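You operate a simulated robot arm through the tools that you are given. There is no shell and no other tool. Be economical: measure what you need, move in short steps, check, and stop when the job is done.

You are at the controls of a simulated robot arm. One attempt, no reset.

JOB
Swap the stock box with the earliest date for the new one and leave the old one on the island.
Fine: the dated boxes are in the garden-side door; shut it again.

It is judged by the outcome, as a careful person would: the job done as asked, and still so three seconds after it is handed in. It fails if anything else is knocked over, pushed out of place, dropped, spilled or broken.

ROBOT AND FRAMES
A 7-joint arm with a two-finger parallel gripper on a trunk, on a base that drives. Base frame: it is fixed to the floor where the robot stands at the start and does not move with it; the origin is under the middle of the robot, x ahead of it, y to its left, z up. Lengths are in m, angles in degrees, forces in N, time in s.
With the tool pointing down near the work surface it reaches from about 0.34 to 0.76 m from the robot's upright axis, wherever it stands. Its first joint turns from -115.0 to 115.0 degrees. Places, roughly: garden-side door [1, 0.2, 1.2]; island worktop by the drainer [-1.2, -1, 0.9]; second rack on the garden-side door [1, 0.2, 1.3]; vegetable stock box [-1, -0.75, 1]. Payload 3.91 kg.
The tool frame sits at the grasp point between the pads (the TCP): z along the fingers, y along the line on which they close. The tips reach 0.03 m beyond it. The gripper opens to 0.11 m. The fingers are 0.02 m wide and 0.01 m thick; the gripper's body (0.048 by 0.112 m) begins 0.055 m behind the TCP.
Orientation is that of the tool frame in the base frame, as [roll, pitch, yaw] about the fixed x, y, z axes, in that order (R = Rz(yaw) Ry(pitch) Rx(roll)). With the fingers straight down and closing along the base's y, the tool's x points along the base's -x, its y along +y and its z along -z.

CONTROLS
- The arm moves only by the tool apply_moves. Its argument "motion" is a list of rows, each a list of 2 entries, a list of its own where there are three numbers: the shift along the tool's x, y, z in m, then the turn, a rotation vector about the tool's x, y, z in degrees. In form: [[[x, y, z], [ax, ay, az]], ...]. A call has 1 to 8 rows; each row is the pose to reach, as a shift and turn from the pose commanded when the call began, along the tool's axes at that moment. "gripper" is the closure in counts, from 0 (fully open) to 255 (shut), set as the call begins (left out, the last holds). Each row takes 0.2 s and may step no farther than 0.05 m and 8.6 degrees from the row before; otherwise, or with a gripper value out of range, the whole call is refused. A pose out of reach is approached as far as the arm can. The call stops where the force on the tool passes 90 N (or 10 N more than at its start, if that is more) or the arm is blocked; 0.2 s more then pass. Each finger travels about 0.108 m/s and halts on what it meets, pressing with about 33 N; the grip force reading is that of the motor and also rises with nothing between the fingers. The clock runs only during rows and for 0.2 s after the last one: add rows that repeat a pose to give the fingers time. The reply holds the time, the measured pose of the TCP, the force on the tool along the base axes, the opening and the grip force, in the units named above and with some noise.
- Cameras (640 x 400 px; columns grow to the right, rows downward): "scene" is now at [0.0254, 0.1774, 1.7444]; the picture's right is [0.28, -0.96, 0.00], its down [-0.55, -0.16, -0.82] and it looks along [0.78, 0.23, -0.58] (base axes); focal length 274 px, centre (320, 200). "wrist" rides on the gripper at [0.072, 0.017, -0.103] in the tool frame; the picture's right is [-0.23, 0.97, 0.00], its down [-0.76, -0.18, -0.62] and it looks along [-0.61, -0.14, 0.78] (tool axes); focal length 222 px, centre (320, 200). There is no depth. A picture from a camera that has moved, and an enlarged one, comes with that camera's place and axes in the base frame and with its lens.
- snapshot(camera): a new picture of that camera. No time passes.
- lift_body(by): slides the trunk up (or, below 0, down) by that many m; the arm and the scene camera ride with it, the base frame stays. It gives what a move gives, with no picture.
- roll_base(legs): drives the robot by 1 to 6 legs, each [ahead, turn to the left] in m and degrees, along the robot's own axes; the way and the turn of a leg run together, so that a leg with both is an arc; at most 1.5 m and 180 degrees a leg. The arm and the cameras ride along, it lands a little off, and it stops where it bumps. It gives what a move gives.
- head_to(pan, tilt): turns the head with the scene camera to pan (to the left, within 155 degrees either way) and tilt (down, from -29 to 69), counted from straight ahead of the robot. It gives what a move gives.
- zoom(camera, box): a new picture of the part [left, top, right, bottom] of that camera's present view, enlarged. No time passes.
- hand_in(): hands the job in; it is judged then, once.

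Work in short steps. Places have to be worked out from the pictures, the camera data and where the tool is seen: move nearer, look again, correct. Check each grasp and each placing, and mend what went wrong. You have 120 turns and 78 pictures in all, those below and enlarged ones among them. Open the gripper and draw the arm clear of the work before you hand the job in, unless the task says otherwise; then end with one line.

The tools are called after "Emit:" as name(argument=value, ...) on one line, values as JSON. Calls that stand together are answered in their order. apply_moves: Moves the arm, as the interface text tells. Its arguments: {"type":"object","properties":{"motion":{"type":"array"},"gripper":{"type":"number"}},"required":["motion"]} The other tools are called the same way: lift_body (by) slides the trunk up or down; roll_base (legs) drives the base; head_to (pan, tilt) turns the head that bears the scene camera; snapshot (camera) takes a picture; zoom (camera, box) takes an enlarged picture of a part of a camera's view; hand_in () hands the job in.

At the start:

```text
time_s: 0.0
tcp_pos: [0.4216, 0.1573, 1.5832]
orientation: [-180.0, -0.1, 180.0]
contact_force: [-0.2, 0.1, -0.9]
finger_gap: 0.1103
gripper_force: 0.1
trunk travel left (down, up): [-0.843, 0.147]
robot x, y, heading: [-0.0011, 0.002, 0.2]
head pan, tilt: [16.3, 35.1]
```

scene: 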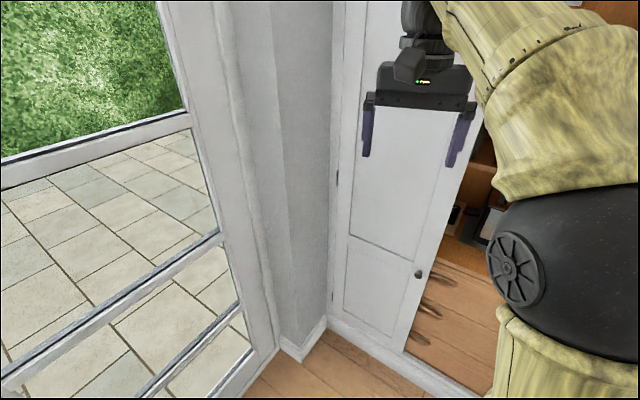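
wrist: 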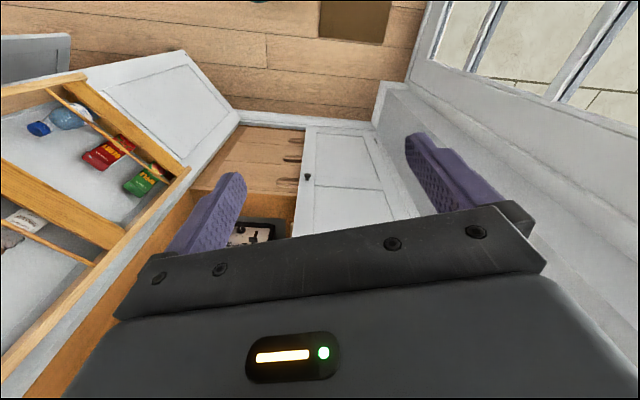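

The garden-side door, on the left by the glazing, looks closed with a small knob near its right edge. The other door stands open with racks on it. I'll take a wider look with the head.

Emit:
head_to(pan=0, tilt=25)

Emit:
snapshot(camera="scene")

Emit:
head_to(pan=-140, tilt=30)

Emit:
snapshot(camera="scene")

```text
time_s: 0.8
tcp_pos: [0.4213, 0.157, 1.5836]
orientation: [-179.9, -0.1, -180.0]
contact_force: [0.7, -0.4, 0.0]
finger_gap: 0.1101
gripper_force: 0.0
trunk travel left (down, up): [-0.843, 0.147]
robot x, y, heading: [-0.004, -0.0034, 0.2]
head pan, tilt: [0.0, 25.0]
```

```text
75 pictures are left
camera scene: at [0.0331, 0.1528, 1.7603], right [0.0, -1.0, 0.0], down [-0.42, 0.0, -0.91], along [0.91, 0.0, -0.42], focal length 274 px, centre (320, 200)
```

scene: 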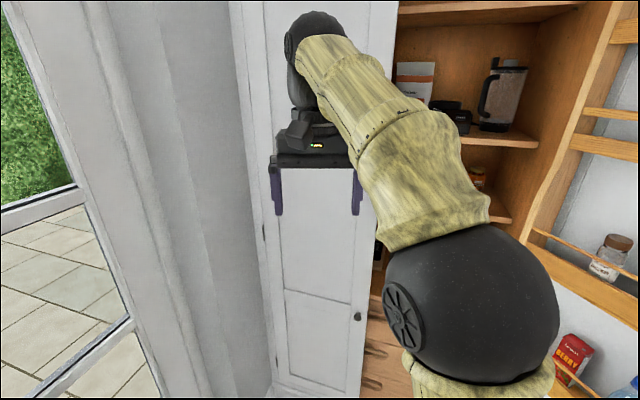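

```text
time_s: 3.0
tcp_pos: [0.4214, 0.157, 1.5834]
orientation: [-179.9, 0.0, 179.9]
contact_force: [0.1, 0.3, -0.2]
finger_gap: 0.11
gripper_force: 0.1
trunk travel left (down, up): [-0.843, 0.147]
robot x, y, heading: [0.003, -0.0016, -0.2]
head pan, tilt: [-140.0, 30.0]
```

```text
74 pictures are left
camera scene: at [-0.1283, 0.0944, 1.7524], right [-0.64, 0.77, 0.0], down [0.38, 0.32, -0.87], along [-0.66, -0.56, -0.5], focal length 274 px, centre (320, 200)
```

scene: 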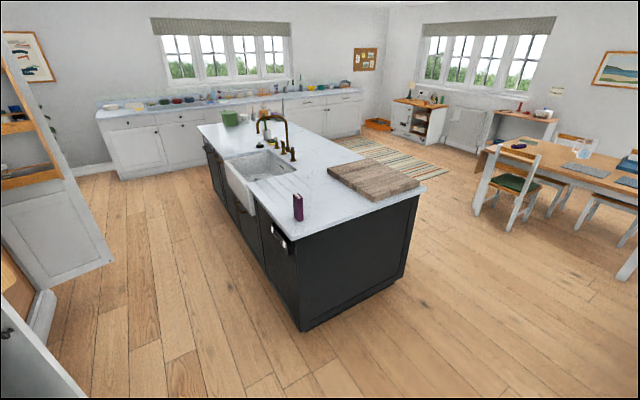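

The two opening pictures put the knob at about [0.90, -0.015, 0.785]. I'll turn the tool horizontal, fingers closing vertically and pointing at +x, while moving it forward a little.

Emit:
apply_moves(motion=[[[-0.02, 0.01, 0], [4.949, -4.949, -4.949]], [[-0.04, 0.02, 0], [9.898, -9.898, -9.898]], [[-0.06, 0.03, 0], [14.847, -14.847, -14.847]], [[-0.08, 0.04, 0], [19.796, -19.796, -19.796]], [[-0.1, 0.05, 0], [24.745, -24.745, -24.745]], [[-0.1, 0.05, 0], [29.694, -29.694, -29.694]], [[-0.1, 0.05, 0], [34.64, -34.64, -34.64]]])

Emit:
apply_moves(motion=[[[0, 0, 0], [4.949, -4.949, -4.949]], [[0, 0, 0], [9.898, -9.898, -9.898]], [[0, 0, 0], [14.847, -14.847, -14.847]], [[0, 0, 0], [19.796, -19.796, -19.796]], [[0, 0, 0], [24.745, -24.745, -24.745]], [[0, 0, 0], [29.694, -29.694, -29.694]], [[0, 0, 0], [34.64, -34.64, -34.64]]])

Emit:
head_to(pan=0, tilt=35)

```text
time_s: 4.6
tcp_pos: [0.5215, 0.2077, 1.5847]
orientation: [-134.9, 19.5, -134.8]
contact_force: [0.0, -0.6, -0.2]
finger_gap: 0.1099
gripper_force: 0.1
trunk travel left (down, up): [-0.843, 0.147]
robot x, y, heading: [0.0001, 0.0022, 0.1]
head pan, tilt: [-140.0, 30.0]
```

```text
time_s: 6.2
tcp_pos: [0.5219, 0.2079, 1.584]
orientation: [-90.0, -0.1, -89.9]
contact_force: [0.9, 0.3, -0.4]
finger_gap: 0.1101
gripper_force: 0.0
trunk travel left (down, up): [-0.843, 0.147]
robot x, y, heading: [0.0007, 0.0009, 0.1]
head pan, tilt: [-140.0, 30.0]
```

```text
time_s: 8.4
tcp_pos: [0.5201, 0.2081, 1.5843]
orientation: [-90.0, 0.0, -89.9]
contact_force: [0.8, -0.1, 0.3]
finger_gap: 0.1098
gripper_force: 0.1
trunk travel left (down, up): [-0.843, 0.147]
robot x, y, heading: [-0.0043, -0.0023, -0.2]
head pan, tilt: [0.0, 35.0]
```

The tool is horizontal. I'll lower the trunk and look with both cameras.

Emit:
lift_body(by=-0.6)

Emit:
snapshot(camera="scene")

Emit:
snapshot(camera="wrist")

```text
refused: -0.6 is not a number from -0.4 to 0.4
```

```text
73 pictures are left
camera scene: at [0.029, 0.1526, 1.7446], right [0.0, -1.0, 0.0], down [-0.57, 0.0, -0.82], along [0.82, 0.0, -0.57], focal length 274 px, centre (320, 200)
```

scene: 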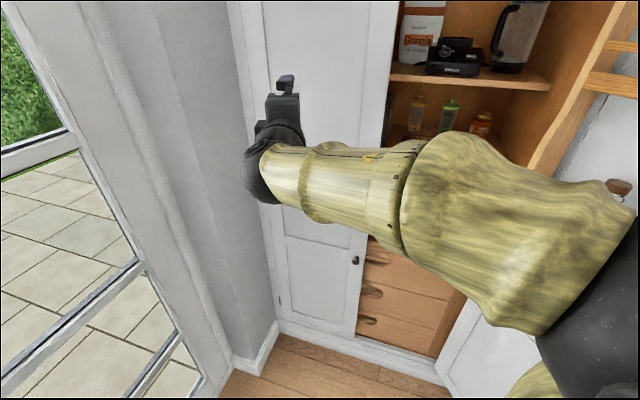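

```text
72 pictures are left
camera wrist: at [0.4178, 0.1355, 1.5669], right [0.0, 0.23, -0.97], down [-0.62, 0.76, 0.18], along [0.78, 0.61, 0.14], focal length 222 px, centre (320, 200)
```

wrist: 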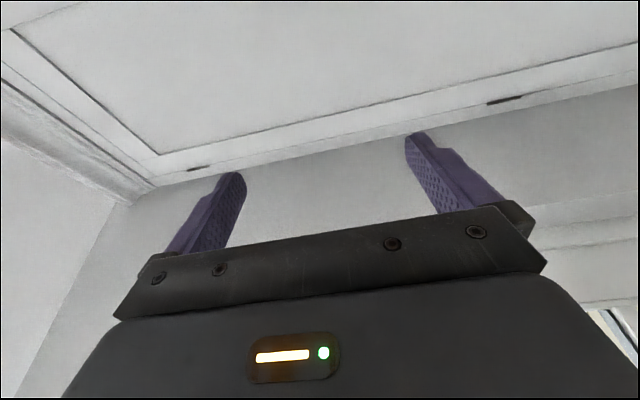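

Trunk steps are limited to 0.4, so I'll lower it in two.

Emit:
lift_body(by=-0.4)

Emit:
lift_body(by=-0.25)

Emit:
snapshot(camera="scene")

Emit:
snapshot(camera="wrist")

```text
time_s: 12.3
tcp_pos: [0.5212, 0.2069, 1.1839]
orientation: [-90.1, 0.0, -90.0]
contact_force: [0.1, 0.4, 0.8]
finger_gap: 0.1101
gripper_force: 0.1
trunk travel left (down, up): [-0.443, 0.547]
robot x, y, heading: [-0.0004, -0.0027, 0.0]
head pan, tilt: [0.0, 35.0]
```

```text
time_s: 14.9
tcp_pos: [0.5219, 0.2065, 0.9349]
orientation: [-90.0, -0.1, -89.9]
contact_force: [-0.5, -0.1, 0.0]
finger_gap: 0.1102
gripper_force: 0.1
trunk travel left (down, up): [-0.193, 0.797]
robot x, y, heading: [-0.0011, -0.0015, -0.1]
head pan, tilt: [0.0, 35.0]
```

```text
71 pictures are left
camera scene: at [0.0289, 0.1526, 1.0946], right [0.0, -1.0, 0.0], down [-0.57, 0.0, -0.82], along [0.82, 0.0, -0.57], focal length 274 px, centre (320, 200)
```

scene: 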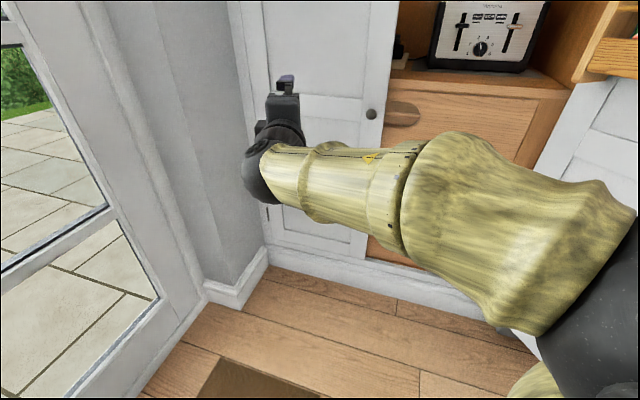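

```text
70 pictures are left
camera wrist: at [0.4178, 0.1354, 0.9169], right [0.0, 0.23, -0.97], down [-0.62, 0.76, 0.18], along [0.78, 0.61, 0.14], focal length 222 px, centre (320, 200)
```

wrist: 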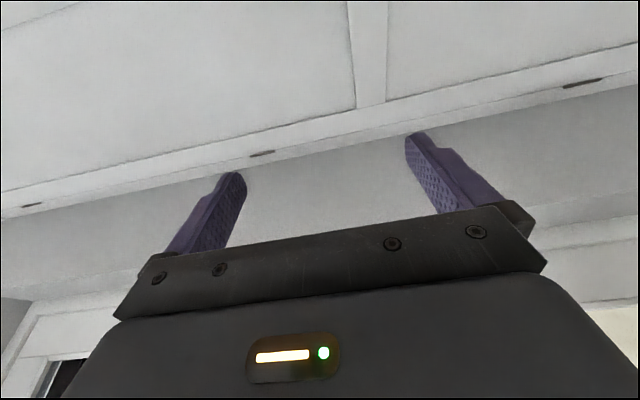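

The knob triangulates to about [0.885, -0.005, 0.82]. I'll move to a point in front of it.

Emit:
apply_moves(motion=[[[0.03, 0.016, 0.028], [0, 0, 0]], [[0.06, 0.033, 0.057], [0, 0, 0]], [[0.091, 0.049, 0.085], [0, 0, 0]], [[0.121, 0.066, 0.114], [0, 0, 0]], [[0.151, 0.082, 0.143], [0, 0, 0]], [[0.182, 0.099, 0.171], [0, 0, 0]], [[0.212, 0.115, 0.2], [0, 0, 0]]])

Emit:
snapshot(camera="wrist")

Emit:
snapshot(camera="scene")

```text
time_s: 16.5
tcp_pos: [0.7205, -0.0073, 0.8193]
orientation: [-89.9, 0.1, -90.2]
contact_force: [0.4, -0.5, 0.8]
finger_gap: 0.1101
gripper_force: 0.1
trunk travel left (down, up): [-0.193, 0.797]
robot x, y, heading: [0.0025, -0.0023, -0.0]
head pan, tilt: [0.0, 35.0]
```

```text
69 pictures are left
camera wrist: at [0.6172, -0.0789, 0.8019], right [0.0, 0.23, -0.97], down [-0.62, 0.76, 0.18], along [0.78, 0.61, 0.14], focal length 222 px, centre (320, 200)
```

wrist: 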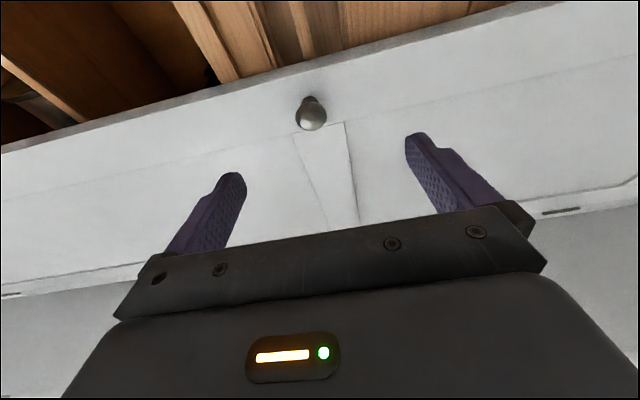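

```text
68 pictures are left
camera scene: at [0.0283, 0.151, 1.0949], right [0.0, -1.0, 0.0], down [-0.57, 0.0, -0.82], along [0.82, 0.0, -0.57], focal length 274 px, centre (320, 200)
```

scene: 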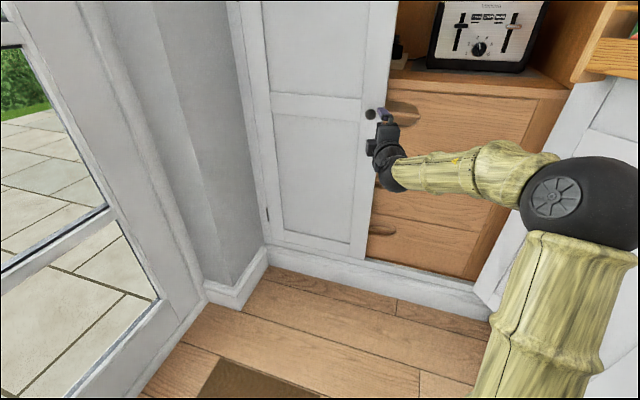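

The knob refines to about [0.887, -0.002, 0.829]. I'll advance onto it and then close.

Emit:
apply_moves(motion=[[[-0.005, -0.01, 0.04], [0, 0, 0]], [[-0.005, -0.01, 0.08], [0, 0, 0]], [[-0.005, -0.01, 0.12], [0, 0, 0]], [[-0.005, -0.01, 0.152], [0, 0, 0]]])

Emit:
snapshot(camera="wrist")

```text
time_s: 17.5
tcp_pos: [0.8557, -0.0007, 0.8324]
orientation: [-90.1, 0.1, -89.9]
contact_force: [-140.2, -3.2, -23.6]
finger_gap: 0.1021
gripper_force: 0.1
trunk travel left (down, up): [-0.193, 0.797]
robot x, y, heading: [-0.0023, -0.0024, -0.3]
head pan, tilt: [0.0, 35.0]
stopped in row 4: the force on the tool passed its limit (the readings are from after the stop); the commanded pose is now the measured one
```

```text
67 pictures are left
camera wrist: at [0.7522, -0.0721, 0.8162], right [0.0, 0.23, -0.97], down [-0.62, 0.76, 0.18], along [0.78, 0.61, 0.14], focal length 222 px, centre (320, 200)
```

wrist: 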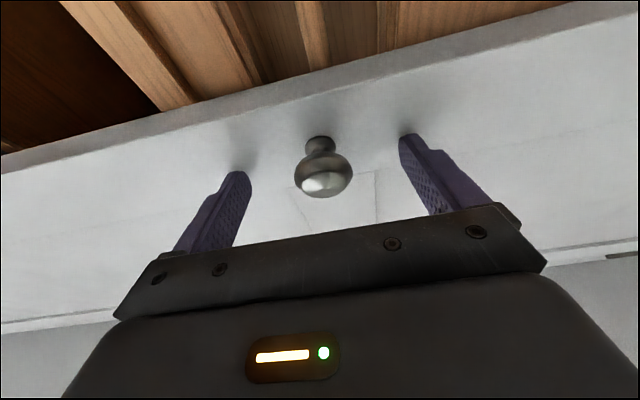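

The tips touched the door face at x≈0.886, with the knob between the pads. I'll back off 6 mm and close.

Emit:
apply_moves(motion=[[[0, 0, -0.006], [0, 0, 0]]])

Emit:
apply_moves(motion=[[[0, 0, 0], [0, 0, 0]], [[0, 0, 0], [0, 0, 0]], [[0, 0, 0], [0, 0, 0]], [[0, 0, 0], [0, 0, 0]]], gripper=255)

```text
time_s: 17.9
tcp_pos: [0.8555, 0.0004, 0.8293]
orientation: [-90.4, 0.0, -90.0]
contact_force: [-40.5, -0.2, 7.2]
finger_gap: 0.1101
gripper_force: 0.1
trunk travel left (down, up): [-0.193, 0.797]
robot x, y, heading: [-0.0014, 0.0012, -0.1]
head pan, tilt: [0.0, 35.0]
```

```text
time_s: 18.9
tcp_pos: [0.8551, 0.0032, 0.8293]
orientation: [-90.1, 0.0, -89.8]
contact_force: [8.9, 12.9, 35.1]
finger_gap: 0.0335
gripper_force: 44.9
trunk travel left (down, up): [-0.193, 0.797]
robot x, y, heading: [0.0045, 0.0012, 0.1]
head pan, tilt: [0.0, 35.0]
```

The knob is gripped with a 33 mm gap. I'll pull the door through the first part of its arc, taking the hinge to be near y≈0.37.

Emit:
apply_moves(motion=[[[-0.001, 0, -0.016], [0, 1, 0]], [[-0.0036, 0, -0.032], [0, 3, 0]], [[-0.006, 0, -0.048], [0, 4, 0]], [[-0.01, 0, -0.064], [0, 5, 0]], [[-0.019, 0, -0.095], [0, 8, 0]], [[-0.031, 0, -0.125], [0, 10, 0]], [[-0.045, 0, -0.154], [0, 12, 0]]])

Emit:
snapshot(camera="scene")

Emit:
snapshot(camera="wrist")

```text
time_s: 20.5
tcp_pos: [0.7054, 0.044, 0.8226]
orientation: [-91.1, -0.1, -102.2]
contact_force: [-0.3, -0.6, -0.2]
finger_gap: 0.0002
gripper_force: 37.3
trunk travel left (down, up): [-0.193, 0.797]
robot x, y, heading: [0.0011, -0.0015, -0.1]
head pan, tilt: [0.0, 35.0]
```

```text
66 pictures are left
camera scene: at [0.0301, 0.1521, 1.0941], right [0.0, -1.0, 0.0], down [-0.57, 0.0, -0.82], along [0.82, 0.0, -0.57], focal length 274 px, centre (320, 200)
```

scene: 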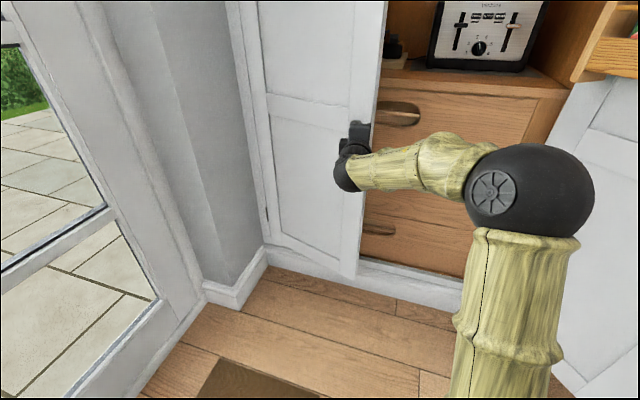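

```text
65 pictures are left
camera wrist: at [0.5888, -0.0054, 0.8071], right [0.03, 0.22, -0.97], down [-0.44, 0.88, 0.19], along [0.9, 0.43, 0.13], focal length 222 px, centre (320, 200)
```

wrist: 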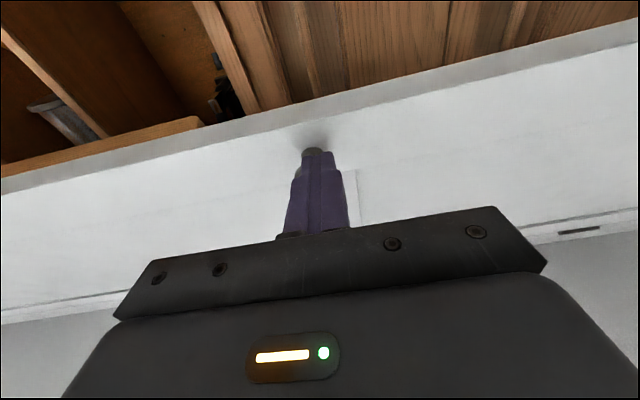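

The door came open about 20° and then the knob slipped out. Next I'll hook the closed fingers behind the free edge: back off to the right and turn the tool to point forward and left.

Emit:
apply_moves(motion=[[[0, 0, -0.03], [0, 0, 0]], [[0.03, 0, -0.035], [0, -8, 0]], [[0.06, 0, -0.035], [0, -16, 0]], [[0.09, 0, -0.035], [0, -24, 0]], [[0.12, 0, -0.035], [0, -32, 0]], [[0.12, 0, -0.035], [0, -40, 0]], [[0.12, 0, -0.035], [0, -48, 0]], [[0.12, 0, -0.035], [0, -56, 0]]])

Emit:
snapshot(camera="scene")

Emit:
snapshot(camera="wrist")

```text
time_s: 22.3
tcp_pos: [0.6457, -0.0655, 0.8258]
orientation: [-90.5, 0.6, -45.9]
contact_force: [-0.1, 0.2, 0.0]
finger_gap: 0.0002
gripper_force: 37.6
trunk travel left (down, up): [-0.193, 0.797]
robot x, y, heading: [0.0009, -0.0009, -0.3]
head pan, tilt: [0.0, 35.0]
```

```text
64 pictures are left
camera scene: at [0.0291, 0.1526, 1.0946], right [0.0, -1.0, 0.0], down [-0.57, 0.0, -0.82], along [0.82, 0.0, -0.57], focal length 274 px, centre (320, 200)
```

scene: 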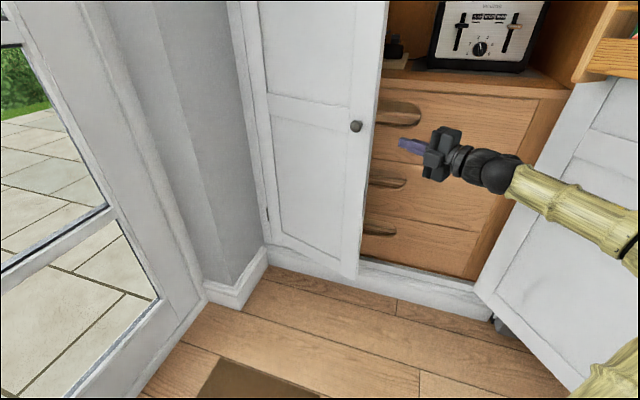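

```text
63 pictures are left
camera wrist: at [0.6219, -0.1888, 0.8087], right [-0.17, 0.16, -0.97], down [-0.98, 0.11, 0.19], along [0.14, 0.98, 0.14], focal length 222 px, centre (320, 200)
```

wrist: 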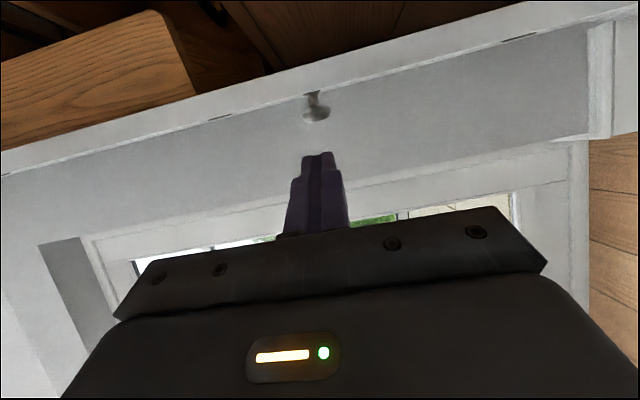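

The knob is at about (0.765, 0.05), and the free edge's inner corner at about (0.79, 0.015). I'll slip the fingertips behind the edge.

Emit:
apply_moves(motion=[[[0.024, 0, 0.03], [0, 0, 0]], [[0.048, 0, 0.061], [0, 0, 0]], [[0.072, 0, 0.091], [0, 0, 0]], [[0.0957, 0, 0.1217], [0, 0, 0]], [[0.083, 0, 0.134], [0, 0, 0]], [[0.0705, 0, 0.146], [0, 0, 0]], [[0.058, 0, 0.158], [0, 0, 0]], [[0.0454, 0, 0.17], [0, 0, 0]]])

Emit:
snapshot(camera="scene")

Emit:
snapshot(camera="wrist")

```text
time_s: 24.1
tcp_pos: [0.8005, 0.0216, 0.823]
orientation: [-90.6, 0.6, -45.8]
contact_force: [0.2, -0.7, 0.1]
finger_gap: 0.0
gripper_force: 37.9
trunk travel left (down, up): [-0.193, 0.797]
robot x, y, heading: [-0.0009, 0.0009, 0.3]
head pan, tilt: [0.0, 35.0]
```

```text
62 pictures are left
camera scene: at [0.0292, 0.1525, 1.0946], right [0.0, -1.0, 0.0], down [-0.57, 0.0, -0.82], along [0.82, 0.0, -0.57], focal length 274 px, centre (320, 200)
```

scene: 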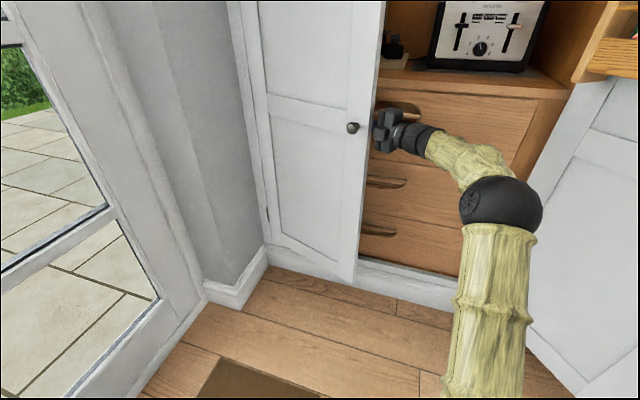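

```text
61 pictures are left
camera wrist: at [0.7752, -0.1022, 0.8064], right [-0.17, 0.16, -0.97], down [-0.97, 0.11, 0.19], along [0.14, 0.98, 0.14], focal length 222 px, centre (320, 200)
```

wrist: 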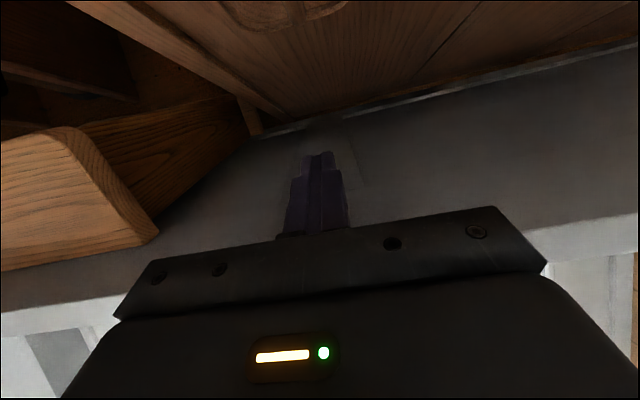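

The fingers are behind the door panel. I'll sweep it open along the hinge arc.

Emit:
apply_moves(motion=[[[-0.0379, 0, -0.0204], [0, 3, 0]], [[-0.0793, 0, -0.0359], [0, 6, 0]], [[-0.1223, 0, -0.0472], [0, 10, 0]], [[-0.1668, 0, -0.0528], [0, 14, 0]], [[-0.205, 0, -0.0534], [0, 17, 0]], [[-0.2428, 0, -0.0501], [0, 20, 0]]])

Emit:
snapshot(camera="scene")

```text
time_s: 25.5
tcp_pos: [0.5949, 0.1605, 0.8261]
orientation: [-90.9, 0.4, -65.9]
contact_force: [0.8, -1.2, -0.7]
finger_gap: 0.0
gripper_force: 37.8
trunk travel left (down, up): [-0.193, 0.797]
robot x, y, heading: [-0.0001, 0.0019, 0.0]
head pan, tilt: [0.0, 35.0]
```

```text
60 pictures are left
camera scene: at [0.0295, 0.1524, 1.0946], right [0.0, -1.0, 0.0], down [-0.57, 0.0, -0.82], along [0.82, 0.0, -0.57], focal length 274 px, centre (320, 200)
```

scene: 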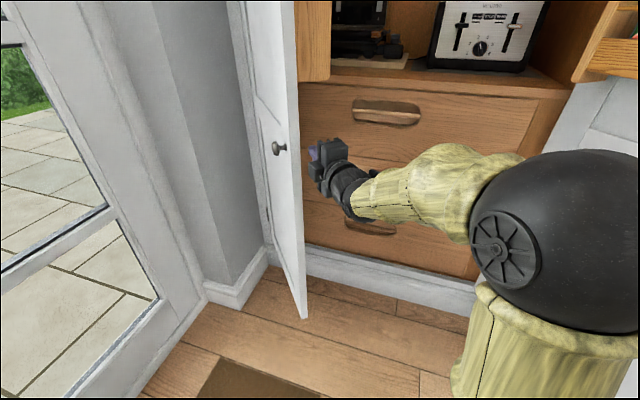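

The door is at roughly 57°. I'll push it on towards 85°.

Emit:
apply_moves(motion=[[[-0.0252, 0, -0.0046], [0, 3, 0]], [[-0.0507, 0, -0.007], [0, 6, 0]], [[-0.0759, 0, -0.0081], [0, 9, 0]], [[-0.1013, 0, -0.0073], [0, 12, 0]], [[-0.1331, 0, -0.0036], [0, 15, 0]], [[-0.1644, 0, 0.0034], [0, 18, 0]]])

Emit:
snapshot(camera="scene")

```text
time_s: 26.9
tcp_pos: [0.5297, 0.3129, 0.8272]
orientation: [-90.9, 0.0, -83.9]
contact_force: [-0.9, 0.1, -0.2]
finger_gap: 0.0002
gripper_force: 37.7
trunk travel left (down, up): [-0.193, 0.797]
robot x, y, heading: [-0.0008, 0.0014, 0.2]
head pan, tilt: [0.0, 35.0]
```

```text
59 pictures are left
camera scene: at [0.0291, 0.1524, 1.0946], right [0.0, -1.0, 0.0], down [-0.57, 0.0, -0.82], along [0.82, 0.0, -0.57], focal length 274 px, centre (320, 200)
```

scene: 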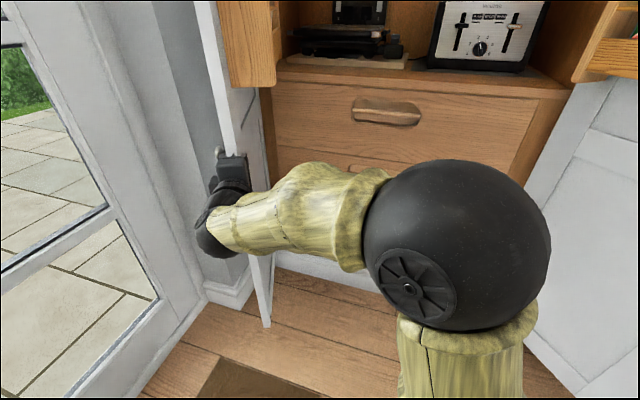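

The door is nearly perpendicular. I'll push a little more, then back away to the right and raise the trunk to see the racks.

Emit:
apply_moves(motion=[[[-0.03, 0, 0.0], [0, 0, 0]], [[-0.06, 0, 0.0], [0, 0, 0]]])

Emit:
apply_moves(motion=[[[0.04, 0, 0.0], [0, 0, 0]], [[0.08, 0, -0.02], [0, 0, 0]], [[0.12, 0, -0.05], [0, 0, 0]], [[0.16, 0, -0.08], [0, 0, 0]], [[0.2, 0, -0.1], [0, 0, 0]], [[0.245, 0, -0.1], [0, 0, 0]], [[0.29, 0, -0.1], [0, 0, 0]], [[0.33, 0, -0.1], [0, 0, 0]]])

Emit:
lift_body(by=0.4)

Emit:
head_to(pan=20, tilt=20)

Emit:
snapshot(camera="scene")

```text
time_s: 27.5
tcp_pos: [0.5233, 0.3712, 0.8277]
orientation: [-90.8, 0.0, -83.9]
contact_force: [0.3, -1.0, -0.4]
finger_gap: 0.0
gripper_force: 37.6
trunk travel left (down, up): [-0.193, 0.797]
robot x, y, heading: [-0.0008, -0.0027, -0.2]
head pan, tilt: [0.0, 35.0]
```

```text
time_s: 29.3
tcp_pos: [0.4699, 0.033, 0.81]
orientation: [-93.4, 0.1, -84.0]
contact_force: [-1.0, 0.1, -0.3]
finger_gap: 0.0
gripper_force: 37.6
trunk travel left (down, up): [-0.193, 0.797]
robot x, y, heading: [0.002, 0.0012, 0.0]
head pan, tilt: [0.0, 35.0]
```

```text
time_s: 33.1
tcp_pos: [0.4615, 0.0327, 1.2284]
orientation: [-90.8, 0.0, -83.9]
contact_force: [0.7, -0.7, -0.5]
finger_gap: 0.0001
gripper_force: 37.3
trunk travel left (down, up): [-0.593, 0.397]
robot x, y, heading: [-0.0017, -0.0019, -0.1]
head pan, tilt: [0.0, 35.0]
```

```text
time_s: 33.9
tcp_pos: [0.461, 0.0322, 1.2286]
orientation: [-90.8, 0.0, -83.9]
contact_force: [-0.1, -0.2, -0.4]
finger_gap: 0.0
gripper_force: 37.5
trunk travel left (down, up): [-0.593, 0.397]
robot x, y, heading: [0.0042, 0.0033, -0.2]
head pan, tilt: [20.0, 20.0]
```

```text
58 pictures are left
camera scene: at [0.0286, 0.1845, 1.5184], right [0.34, -0.94, 0.0], down [-0.32, -0.12, -0.94], along [0.88, 0.32, -0.34], focal length 274 px, centre (320, 200)
```

scene: 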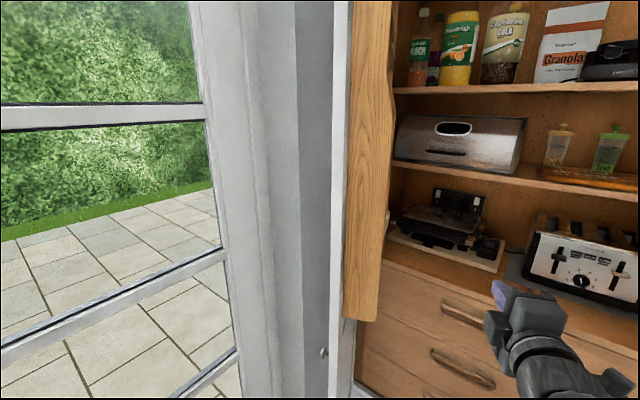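

The door is edge-on from here. Before repositioning I'll look right to see the other door and the free floor.

Emit:
head_to(pan=-60, tilt=35)

Emit:
snapshot(camera="scene")

```text
time_s: 35.5
tcp_pos: [0.4611, 0.0322, 1.2282]
orientation: [-90.8, 0.1, -83.8]
contact_force: [0.0, -0.8, 0.1]
finger_gap: 0.0
gripper_force: 37.8
trunk travel left (down, up): [-0.593, 0.397]
robot x, y, heading: [0.001, -0.002, 0.2]
head pan, tilt: [-60.0, 35.0]
```

```text
57 pictures are left
camera scene: at [-0.0149, 0.0765, 1.4946], right [-0.87, -0.5, 0.0], down [-0.29, 0.5, -0.82], along [0.41, -0.71, -0.57], focal length 274 px, centre (320, 200)
```

scene: 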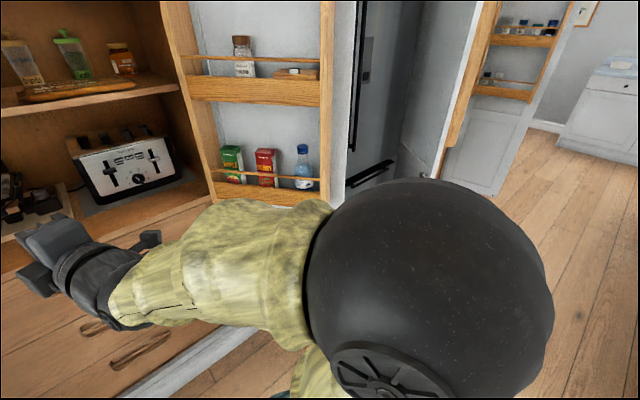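

The right door runs from about (0.89, -0.4) to (0.37, -0.6). I'll sidestep the robot to about (0, -0.25), facing the left door's inner side.

Emit:
roll_base(legs=[[0, -90], [0.25, 0], [0, 120]])

Emit:
head_to(pan=5, tilt=20)

Emit:
snapshot(camera="scene")

```text
time_s: 43.2
tcp_pos: [0.2762, -0.6181, 1.2286]
orientation: [-90.8, 2.2, -140.5]
contact_force: [-23.6, -7.5, 1.5]
finger_gap: 0.0
gripper_force: 37.1
trunk travel left (down, up): [-0.593, 0.397]
robot x, y, heading: [-0.0032, -0.2494, -52.9]
head pan, tilt: [-60.0, 35.0]
stopped in leg 3: the force on the tool passed its limit (the readings are from after the stop); the commanded pose is now the measured one
```

```text
time_s: 44.6
tcp_pos: [0.2752, -0.6174, 1.2278]
orientation: [-90.9, 2.0, -140.4]
contact_force: [-33.3, -13.4, 5.2]
finger_gap: 0.0
gripper_force: 38.0
trunk travel left (down, up): [-0.593, 0.397]
robot x, y, heading: [-0.0061, -0.2518, -52.8]
head pan, tilt: [5.0, 20.0]
```

```text
56 pictures are left
camera scene: at [0.1375, -0.1847, 1.5192], right [-0.74, -0.67, 0.0], down [-0.23, 0.26, -0.94], along [0.63, -0.7, -0.34], focal length 274 px, centre (320, 200)
```

scene: 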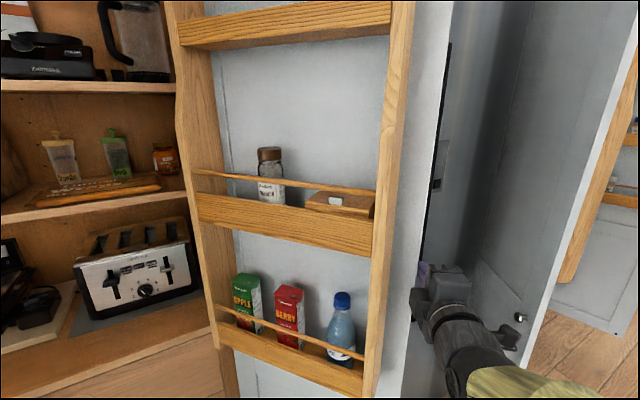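

The tool touched the right door's free edge while turning. I'll turn back a little, reverse clear and look.

Emit:
roll_base(legs=[[0, -12], [-0.16, 0]])

Emit:
snapshot(camera="scene")

```text
time_s: 46.8
tcp_pos: [0.1339, -0.5215, 1.2268]
orientation: [-90.9, 1.6, -152.1]
contact_force: [-0.4, 0.3, -0.3]
finger_gap: 0.0001
gripper_force: 37.4
trunk travel left (down, up): [-0.593, 0.397]
robot x, y, heading: [-0.0704, -0.1061, -64.9]
head pan, tilt: [5.0, 20.0]
```

```text
55 pictures are left
camera scene: at [0.0883, -0.0709, 1.5185], right [-0.87, -0.5, 0.0], down [-0.17, 0.3, -0.94], along [0.47, -0.81, -0.34], focal length 274 px, centre (320, 200)
```

scene: 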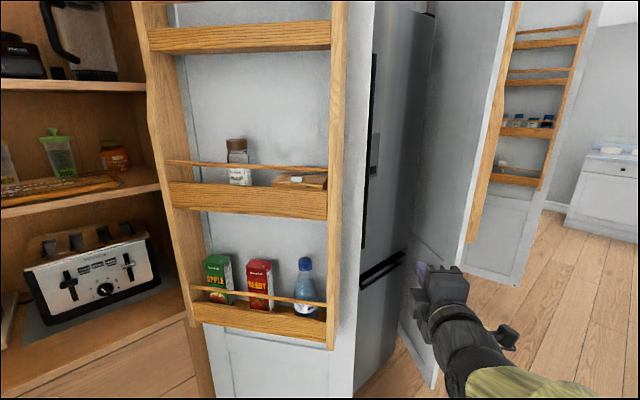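

It's clear now, with nothing toppled on the right door. I'll turn left to face the garden-side door.

Emit:
roll_base(legs=[[0, 90]])

Emit:
snapshot(camera="scene")

```text
time_s: 51.0
tcp_pos: [0.3425, 0.0938, 1.2276]
orientation: [-91.0, 1.6, -62.6]
contact_force: [-0.6, -0.1, 0.1]
finger_gap: 0.0002
gripper_force: 37.6
trunk travel left (down, up): [-0.593, 0.397]
robot x, y, heading: [-0.073, -0.1101, 24.9]
head pan, tilt: [5.0, 20.0]
```

```text
54 pictures are left
camera scene: at [-0.1085, 0.0499, 1.5184], right [0.5, -0.87, 0.0], down [-0.3, -0.17, -0.94], along [0.82, 0.47, -0.34], focal length 274 px, centre (320, 200)
```

scene: 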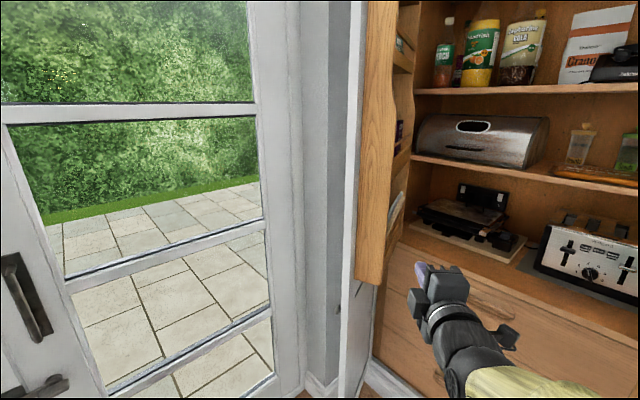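

The head sits too far left, so I'll use the wrist camera instead. It looks left of the tool, so I'll move the tool to the right of the racks and raise it.

Emit:
apply_moves(motion=[[[0.03, -0.014, 0.032], [0, 0, 0]], [[0.06, -0.028, 0.064], [0, 0, 0]], [[0.09, -0.042, 0.096], [0, 0, 0]], [[0.12, -0.056, 0.128], [0, 0, 0]], [[0.15, -0.07, 0.16], [0, 0, 0]]])

Emit:
snapshot(camera="wrist")

```text
time_s: 52.2
tcp_pos: [0.5573, 0.0341, 1.2893]
orientation: [-91.1, 1.7, -62.5]
contact_force: [0.1, 0.5, 0.5]
finger_gap: 0.0001
gripper_force: 37.3
trunk travel left (down, up): [-0.593, 0.397]
robot x, y, heading: [-0.072, -0.1118, 24.8]
head pan, tilt: [5.0, 20.0]
```

```text
53 pictures are left
camera wrist: at [0.4977, -0.0779, 1.2731], right [-0.13, 0.22, -0.97], down [-0.9, 0.38, 0.21], along [0.42, 0.9, 0.15], focal length 222 px, centre (320, 200)
```

wrist: 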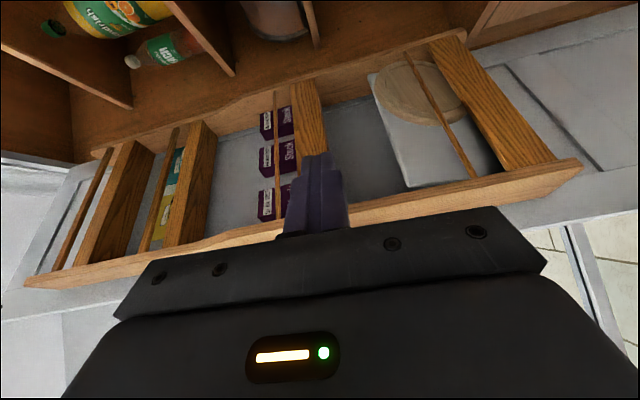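

Three purple stock boxes stand in one rack with white labels. I'll zoom in on them.

Emit:
zoom(camera="wrist", box=[220, 80, 340, 230])

```text
2.67 times, centred on (280, 155) of wrist
camera zoom: at [0.4977, -0.0779, 1.2731], right [-0.13, 0.22, -0.97], down [-0.9, 0.38, 0.21], along [0.42, 0.9, 0.15], focal length 592 px, centre (427, 320)
```

zoom: 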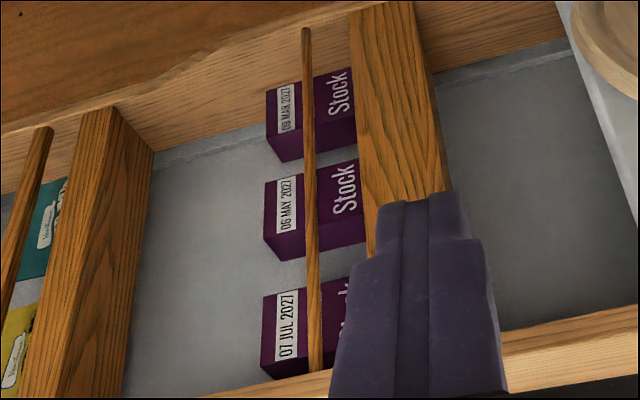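

The dates read MAR, MAY and JUL 2027, so the earliest is MAR, the box nearest the hinge. I'll draw the arm back, open the gripper and move the base closer and to the right for a better view.

Emit:
apply_moves(motion=[[[-0.03, 0, -0.035], [0, 0, 0]], [[-0.06, 0, -0.07], [0, 0, 0]], [[-0.09, 0, -0.105], [0, 0, 0]], [[-0.11, 0, -0.14], [0, 0, 0]], [[-0.11, 0, -0.18], [0, 0, 0]]], gripper=0)

Emit:
roll_base(legs=[[0, -40], [0.28, 0], [0, 55]])

Emit:
head_to(pan=5, tilt=15)

Emit:
snapshot(camera="scene")

```text
time_s: 53.4
tcp_pos: [0.375, 0.0642, 1.2875]
orientation: [-90.9, 1.7, -62.4]
contact_force: [0.1, 0.0, 0.5]
finger_gap: 0.11
gripper_force: 0.2
out of reach, approached as far as the arm can: row 5
trunk travel left (down, up): [-0.593, 0.397]
robot x, y, heading: [-0.0678, -0.1084, 24.6]
head pan, tilt: [5.0, 20.0]
```

```text
time_s: 59.7
tcp_pos: [0.584, 0.1025, 1.2885]
orientation: [-91.0, 1.7, -47.0]
contact_force: [-0.6, -0.1, 0.4]
finger_gap: 0.1099
gripper_force: 0.0
trunk travel left (down, up): [-0.593, 0.397]
robot x, y, heading: [0.2015, -0.1885, 40.3]
head pan, tilt: [5.0, 20.0]
```

```text
time_s: 60.4
tcp_pos: [0.5836, 0.1021, 1.2869]
orientation: [-90.9, 1.7, -47.0]
contact_force: [0.2, -0.3, -0.1]
finger_gap: 0.1101
gripper_force: 0.1
trunk travel left (down, up): [-0.593, 0.397]
robot x, y, heading: [0.1971, -0.1818, 40.5]
head pan, tilt: [5.0, 15.0]
```

```text
51 pictures are left
camera scene: at [0.1204, -0.0399, 1.5265], right [0.71, -0.7, 0.0], down [-0.18, -0.18, -0.97], along [0.68, 0.69, -0.26], focal length 274 px, centre (320, 200)
```

scene: 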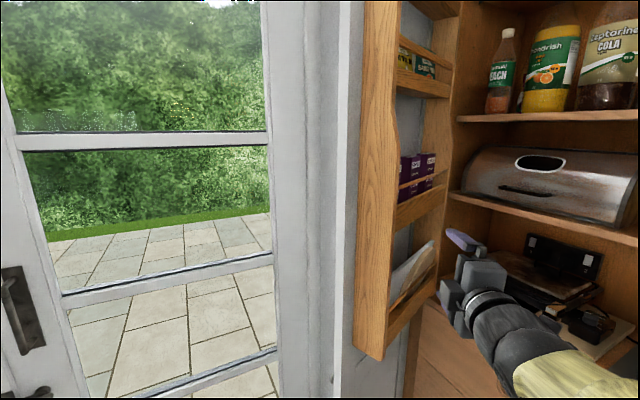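

Now the scene camera sees into the racks. I'll zoom in for the geometry.

Emit:
zoom(camera="scene", box=[340, 60, 500, 260])

```text
2.00 times, centred on (420, 160) of scene
camera zoom: at [0.1204, -0.0399, 1.5265], right [0.71, -0.7, 0.0], down [-0.18, -0.18, -0.97], along [0.68, 0.69, -0.26], focal length 548 px, centre (120, 280)
```

zoom: 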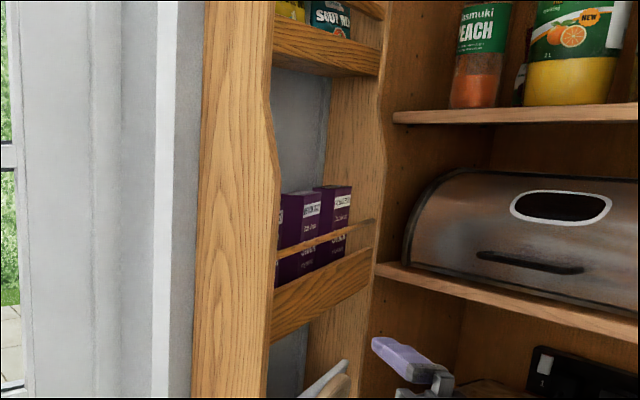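

From the two views the MAR label is at about (0.90, 0.30, 1.43) and MAY at (0.80, 0.295). The space above the boxes is about 0.1 m, so a straight lift over the rail should fit. I'll turn the tool so the camera is on top and the fingers close horizontally, pointing +Y.

Emit:
apply_moves(motion=[[[0, 0, 0], [0, 0, -8.2]], [[0, 0, 0], [0, 0, -16.4]], [[0, 0, 0], [0, 0, -24.6]], [[0, 0, 0], [0, 0, -32.8]], [[0, 0, 0], [0, 0, -41]], [[0, 0, 0], [0, 0, -49.2]], [[0, 0, 0], [0, 0, -57.4]], [[0, 0, 0], [0, 0, -65.6]]])

Emit:
apply_moves(motion=[[[0, 0, 0], [0, 0, -8.2]], [[0, 0, 0], [0, 0, -16.4]], [[0, 0, 0], [0, 0, -24.4]]])

```text
time_s: 62.1
tcp_pos: [0.5831, 0.1032, 1.2882]
orientation: [-92.2, -64.1, -45.0]
contact_force: [0.5, 0.1, -0.2]
finger_gap: 0.1099
gripper_force: 0.1
trunk travel left (down, up): [-0.593, 0.397]
robot x, y, heading: [0.2003, -0.1901, 40.5]
head pan, tilt: [5.0, 15.0]
```

```text
time_s: 63.0
tcp_pos: [0.5831, 0.1021, 1.2886]
orientation: [-121.5, -88.3, -15.5]
contact_force: [0.6, 0.3, -0.5]
finger_gap: 0.1098
gripper_force: 0.0
trunk travel left (down, up): [-0.593, 0.397]
robot x, y, heading: [0.1987, -0.1852, 40.5]
head pan, tilt: [5.0, 15.0]
```

Now I'll yaw to +Y while sliding to the right of the rack, then raise the trunk to box height.

Emit:
apply_moves(motion=[[[0, 0.022, 0.011], [7.8, 0, 0]], [[0, 0.044, 0.022], [15.6, 0, 0]], [[0, 0.066, 0.034], [23.4, 0, 0]], [[0, 0.088, 0.045], [31.2, 0, 0]], [[0, 0.11, 0.057], [39, 0, 0]], [[0, 0.132, 0.068], [46.8, 0, 0]]])

Emit:
lift_body(by=0.16)

Emit:
snapshot(camera="wrist")

```text
time_s: 64.3
tcp_pos: [0.7249, 0.0523, 1.282]
orientation: [-74.6, -88.0, -15.4]
contact_force: [-1.3, -0.1, 0.1]
finger_gap: 0.11
gripper_force: 0.0
trunk travel left (down, up): [-0.593, 0.397]
robot x, y, heading: [0.1988, -0.1818, 40.3]
head pan, tilt: [5.0, 15.0]
```

```text
time_s: 66.2
tcp_pos: [0.7226, 0.0533, 1.4429]
orientation: [-72.9, -88.0, -17.4]
contact_force: [-0.7, -0.6, -0.3]
finger_gap: 0.1103
gripper_force: 0.1
trunk travel left (down, up): [-0.753, 0.237]
robot x, y, heading: [0.1953, -0.1834, 40.1]
head pan, tilt: [5.0, 15.0]
```

```text
49 pictures are left
camera wrist: at [0.7417, -0.0516, 1.5127], right [0.97, 0.0, -0.26], down [-0.21, -0.61, -0.76], along [-0.16, 0.79, -0.59], focal length 222 px, centre (320, 200)
```

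wrist: 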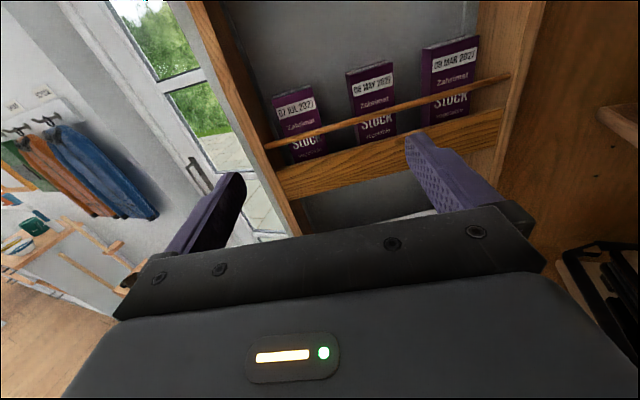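

Very clear view. I'll zoom in to confirm the dates and see the space to the right of the MAR box.

Emit:
zoom(camera="wrist", box=[390, 10, 550, 130])

Emit:
zoom(camera="wrist", box=[250, 30, 490, 200])

```text
3.33 times, centred on (470, 70) of wrist
camera zoom: at [0.7417, -0.0516, 1.5127], right [0.97, 0.0, -0.26], down [-0.21, -0.61, -0.76], along [-0.16, 0.79, -0.59], focal length 740 px, centre (-180, 633)
```

zoom: 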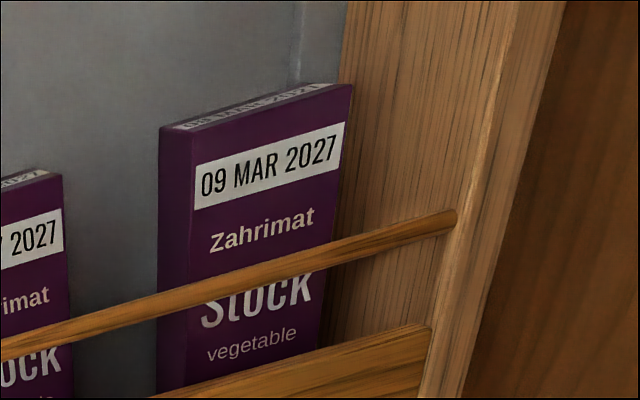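

```text
2.35 times, centred on (370, 115) of wrist
camera zoom: at [0.7417, -0.0516, 1.5127], right [0.97, 0.0, -0.26], down [-0.21, -0.61, -0.76], along [-0.16, 0.79, -0.59], focal length 523 px, centre (202, 400)
```

zoom: 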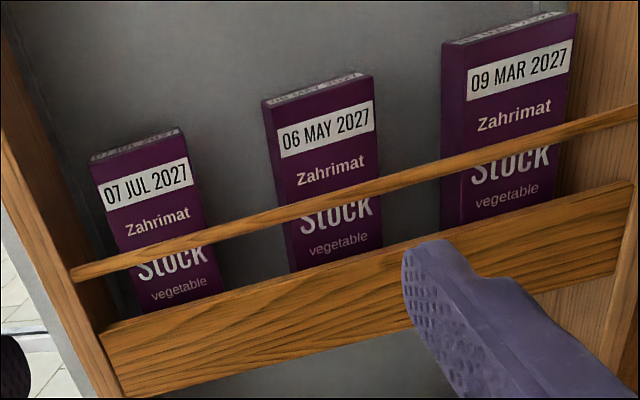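

The earliest is confirmed: 09 MAR 2027. The box is about 0.07 wide, centred at x≈0.904, with its front at y≈0.308 and top at z≈1.455; the rail is at y≈0.28, z≈1.40. I'll pre-close to about 0.09 and line up in front of it.

Emit:
apply_moves(motion=[[[0, 0.036, 0.016], [0, 0, -1]], [[0, 0.072, 0.032], [0, 0, -2]], [[0, 0.108, 0.048], [0, 0, -2]], [[0, 0.145, 0.064], [0, 0, -2]], [[0, 0.181, 0.08], [0, 0, -2]]], gripper=46)

Emit:
snapshot(camera="wrist")

```text
time_s: 67.4
tcp_pos: [0.8904, 0.1282, 1.4365]
orientation: [0.3, -89.4, -90.7]
contact_force: [-1.1, 0.7, 0.7]
finger_gap: 0.0902
gripper_force: 0.0
out of reach, approached as far as the arm can: row 5
trunk travel left (down, up): [-0.753, 0.237]
robot x, y, heading: [0.197, -0.1825, 40.4]
head pan, tilt: [5.0, 15.0]
```

```text
46 pictures are left
camera wrist: at [0.9063, 0.0244, 1.5069], right [0.97, 0.0, -0.23], down [-0.18, -0.61, -0.77], along [-0.14, 0.79, -0.6], focal length 222 px, centre (320, 200)
```

wrist: 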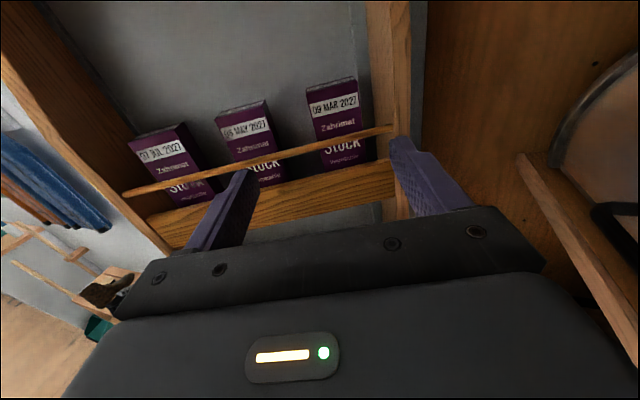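

The arm is at its reach limit there. I'll draw the tool back, then drive the base 0.2 m straight ahead so the target is in range.

Emit:
apply_moves(motion=[[[0, -0.043, -0.025], [0, 0, 0]], [[0, -0.085, -0.05], [0, 0, 0]], [[0, -0.128, -0.075], [0, 0, 0]], [[0, -0.17, -0.1], [0, 0, 0]]])

Emit:
roll_base(legs=[[0.2, 0]])

Emit:
snapshot(camera="wrist")

```text
time_s: 68.4
tcp_pos: [0.7177, 0.0261, 1.4345]
orientation: [21.2, -89.3, -111.5]
contact_force: [-1.1, 0.0, -1.0]
finger_gap: 0.0902
gripper_force: 0.0
trunk travel left (down, up): [-0.753, 0.237]
robot x, y, heading: [0.1972, -0.1841, 40.3]
head pan, tilt: [5.0, 15.0]
```

```text
time_s: 70.0
tcp_pos: [0.8738, 0.1583, 1.4327]
orientation: [8.9, -89.5, -99.1]
contact_force: [0.7, 0.4, -0.6]
finger_gap: 0.0902
gripper_force: 0.0
trunk travel left (down, up): [-0.753, 0.237]
robot x, y, heading: [0.3523, -0.0516, 40.5]
head pan, tilt: [5.0, 15.0]
```

```text
45 pictures are left
camera wrist: at [0.8896, 0.0542, 1.5047], right [0.97, 0.0, -0.23], down [-0.18, -0.62, -0.77], along [-0.14, 0.79, -0.6], focal length 222 px, centre (320, 200)
```

wrist: 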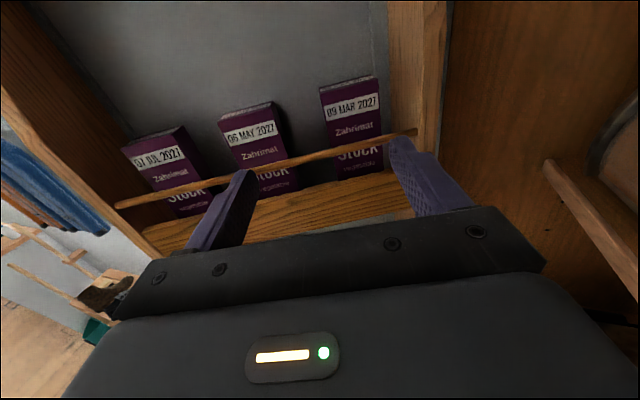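

The box's top corners again give a centre of x≈0.907 and a top of z≈1.454. I'll align in x and advance until the tips are just short of the box.

Emit:
apply_moves(motion=[[[0.003, 0.016, 0.02], [0, 0, 0]], [[0.006, 0.033, 0.04], [0, 0, 0]], [[0.006, 0.033, 0.08], [0, 0, 0]]])

Emit:
snapshot(camera="wrist")

Emit:
snapshot(camera="scene")

```text
time_s: 70.8
tcp_pos: [0.906, 0.2399, 1.4393]
orientation: [11.1, -89.4, -101.4]
contact_force: [0.5, 0.1, 0.9]
finger_gap: 0.0901
gripper_force: 0.0
trunk travel left (down, up): [-0.753, 0.237]
robot x, y, heading: [0.3543, -0.055, 40.3]
head pan, tilt: [5.0, 15.0]
```

```text
44 pictures are left
camera wrist: at [0.9217, 0.1349, 1.5119], right [0.97, 0.0, -0.23], down [-0.18, -0.62, -0.77], along [-0.14, 0.79, -0.6], focal length 222 px, centre (320, 200)
```

wrist: 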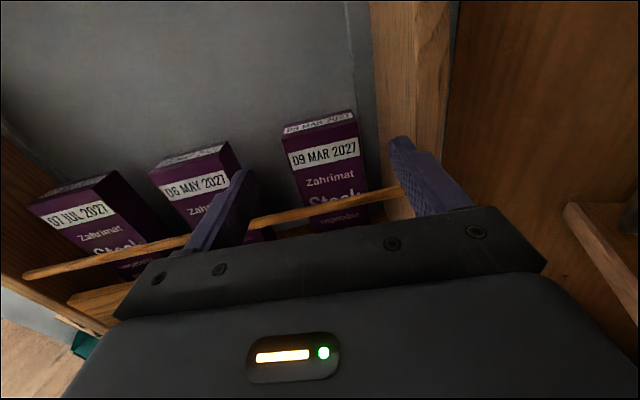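

```text
43 pictures are left
camera scene: at [0.273, 0.0912, 1.6864], right [0.71, -0.7, 0.0], down [-0.18, -0.19, -0.97], along [0.68, 0.69, -0.26], focal length 274 px, centre (320, 200)
```

scene: 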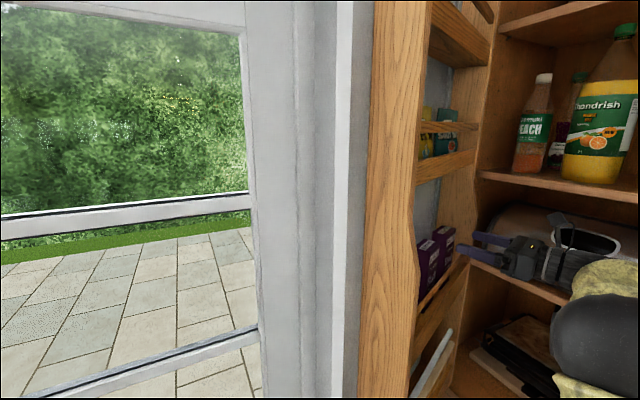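

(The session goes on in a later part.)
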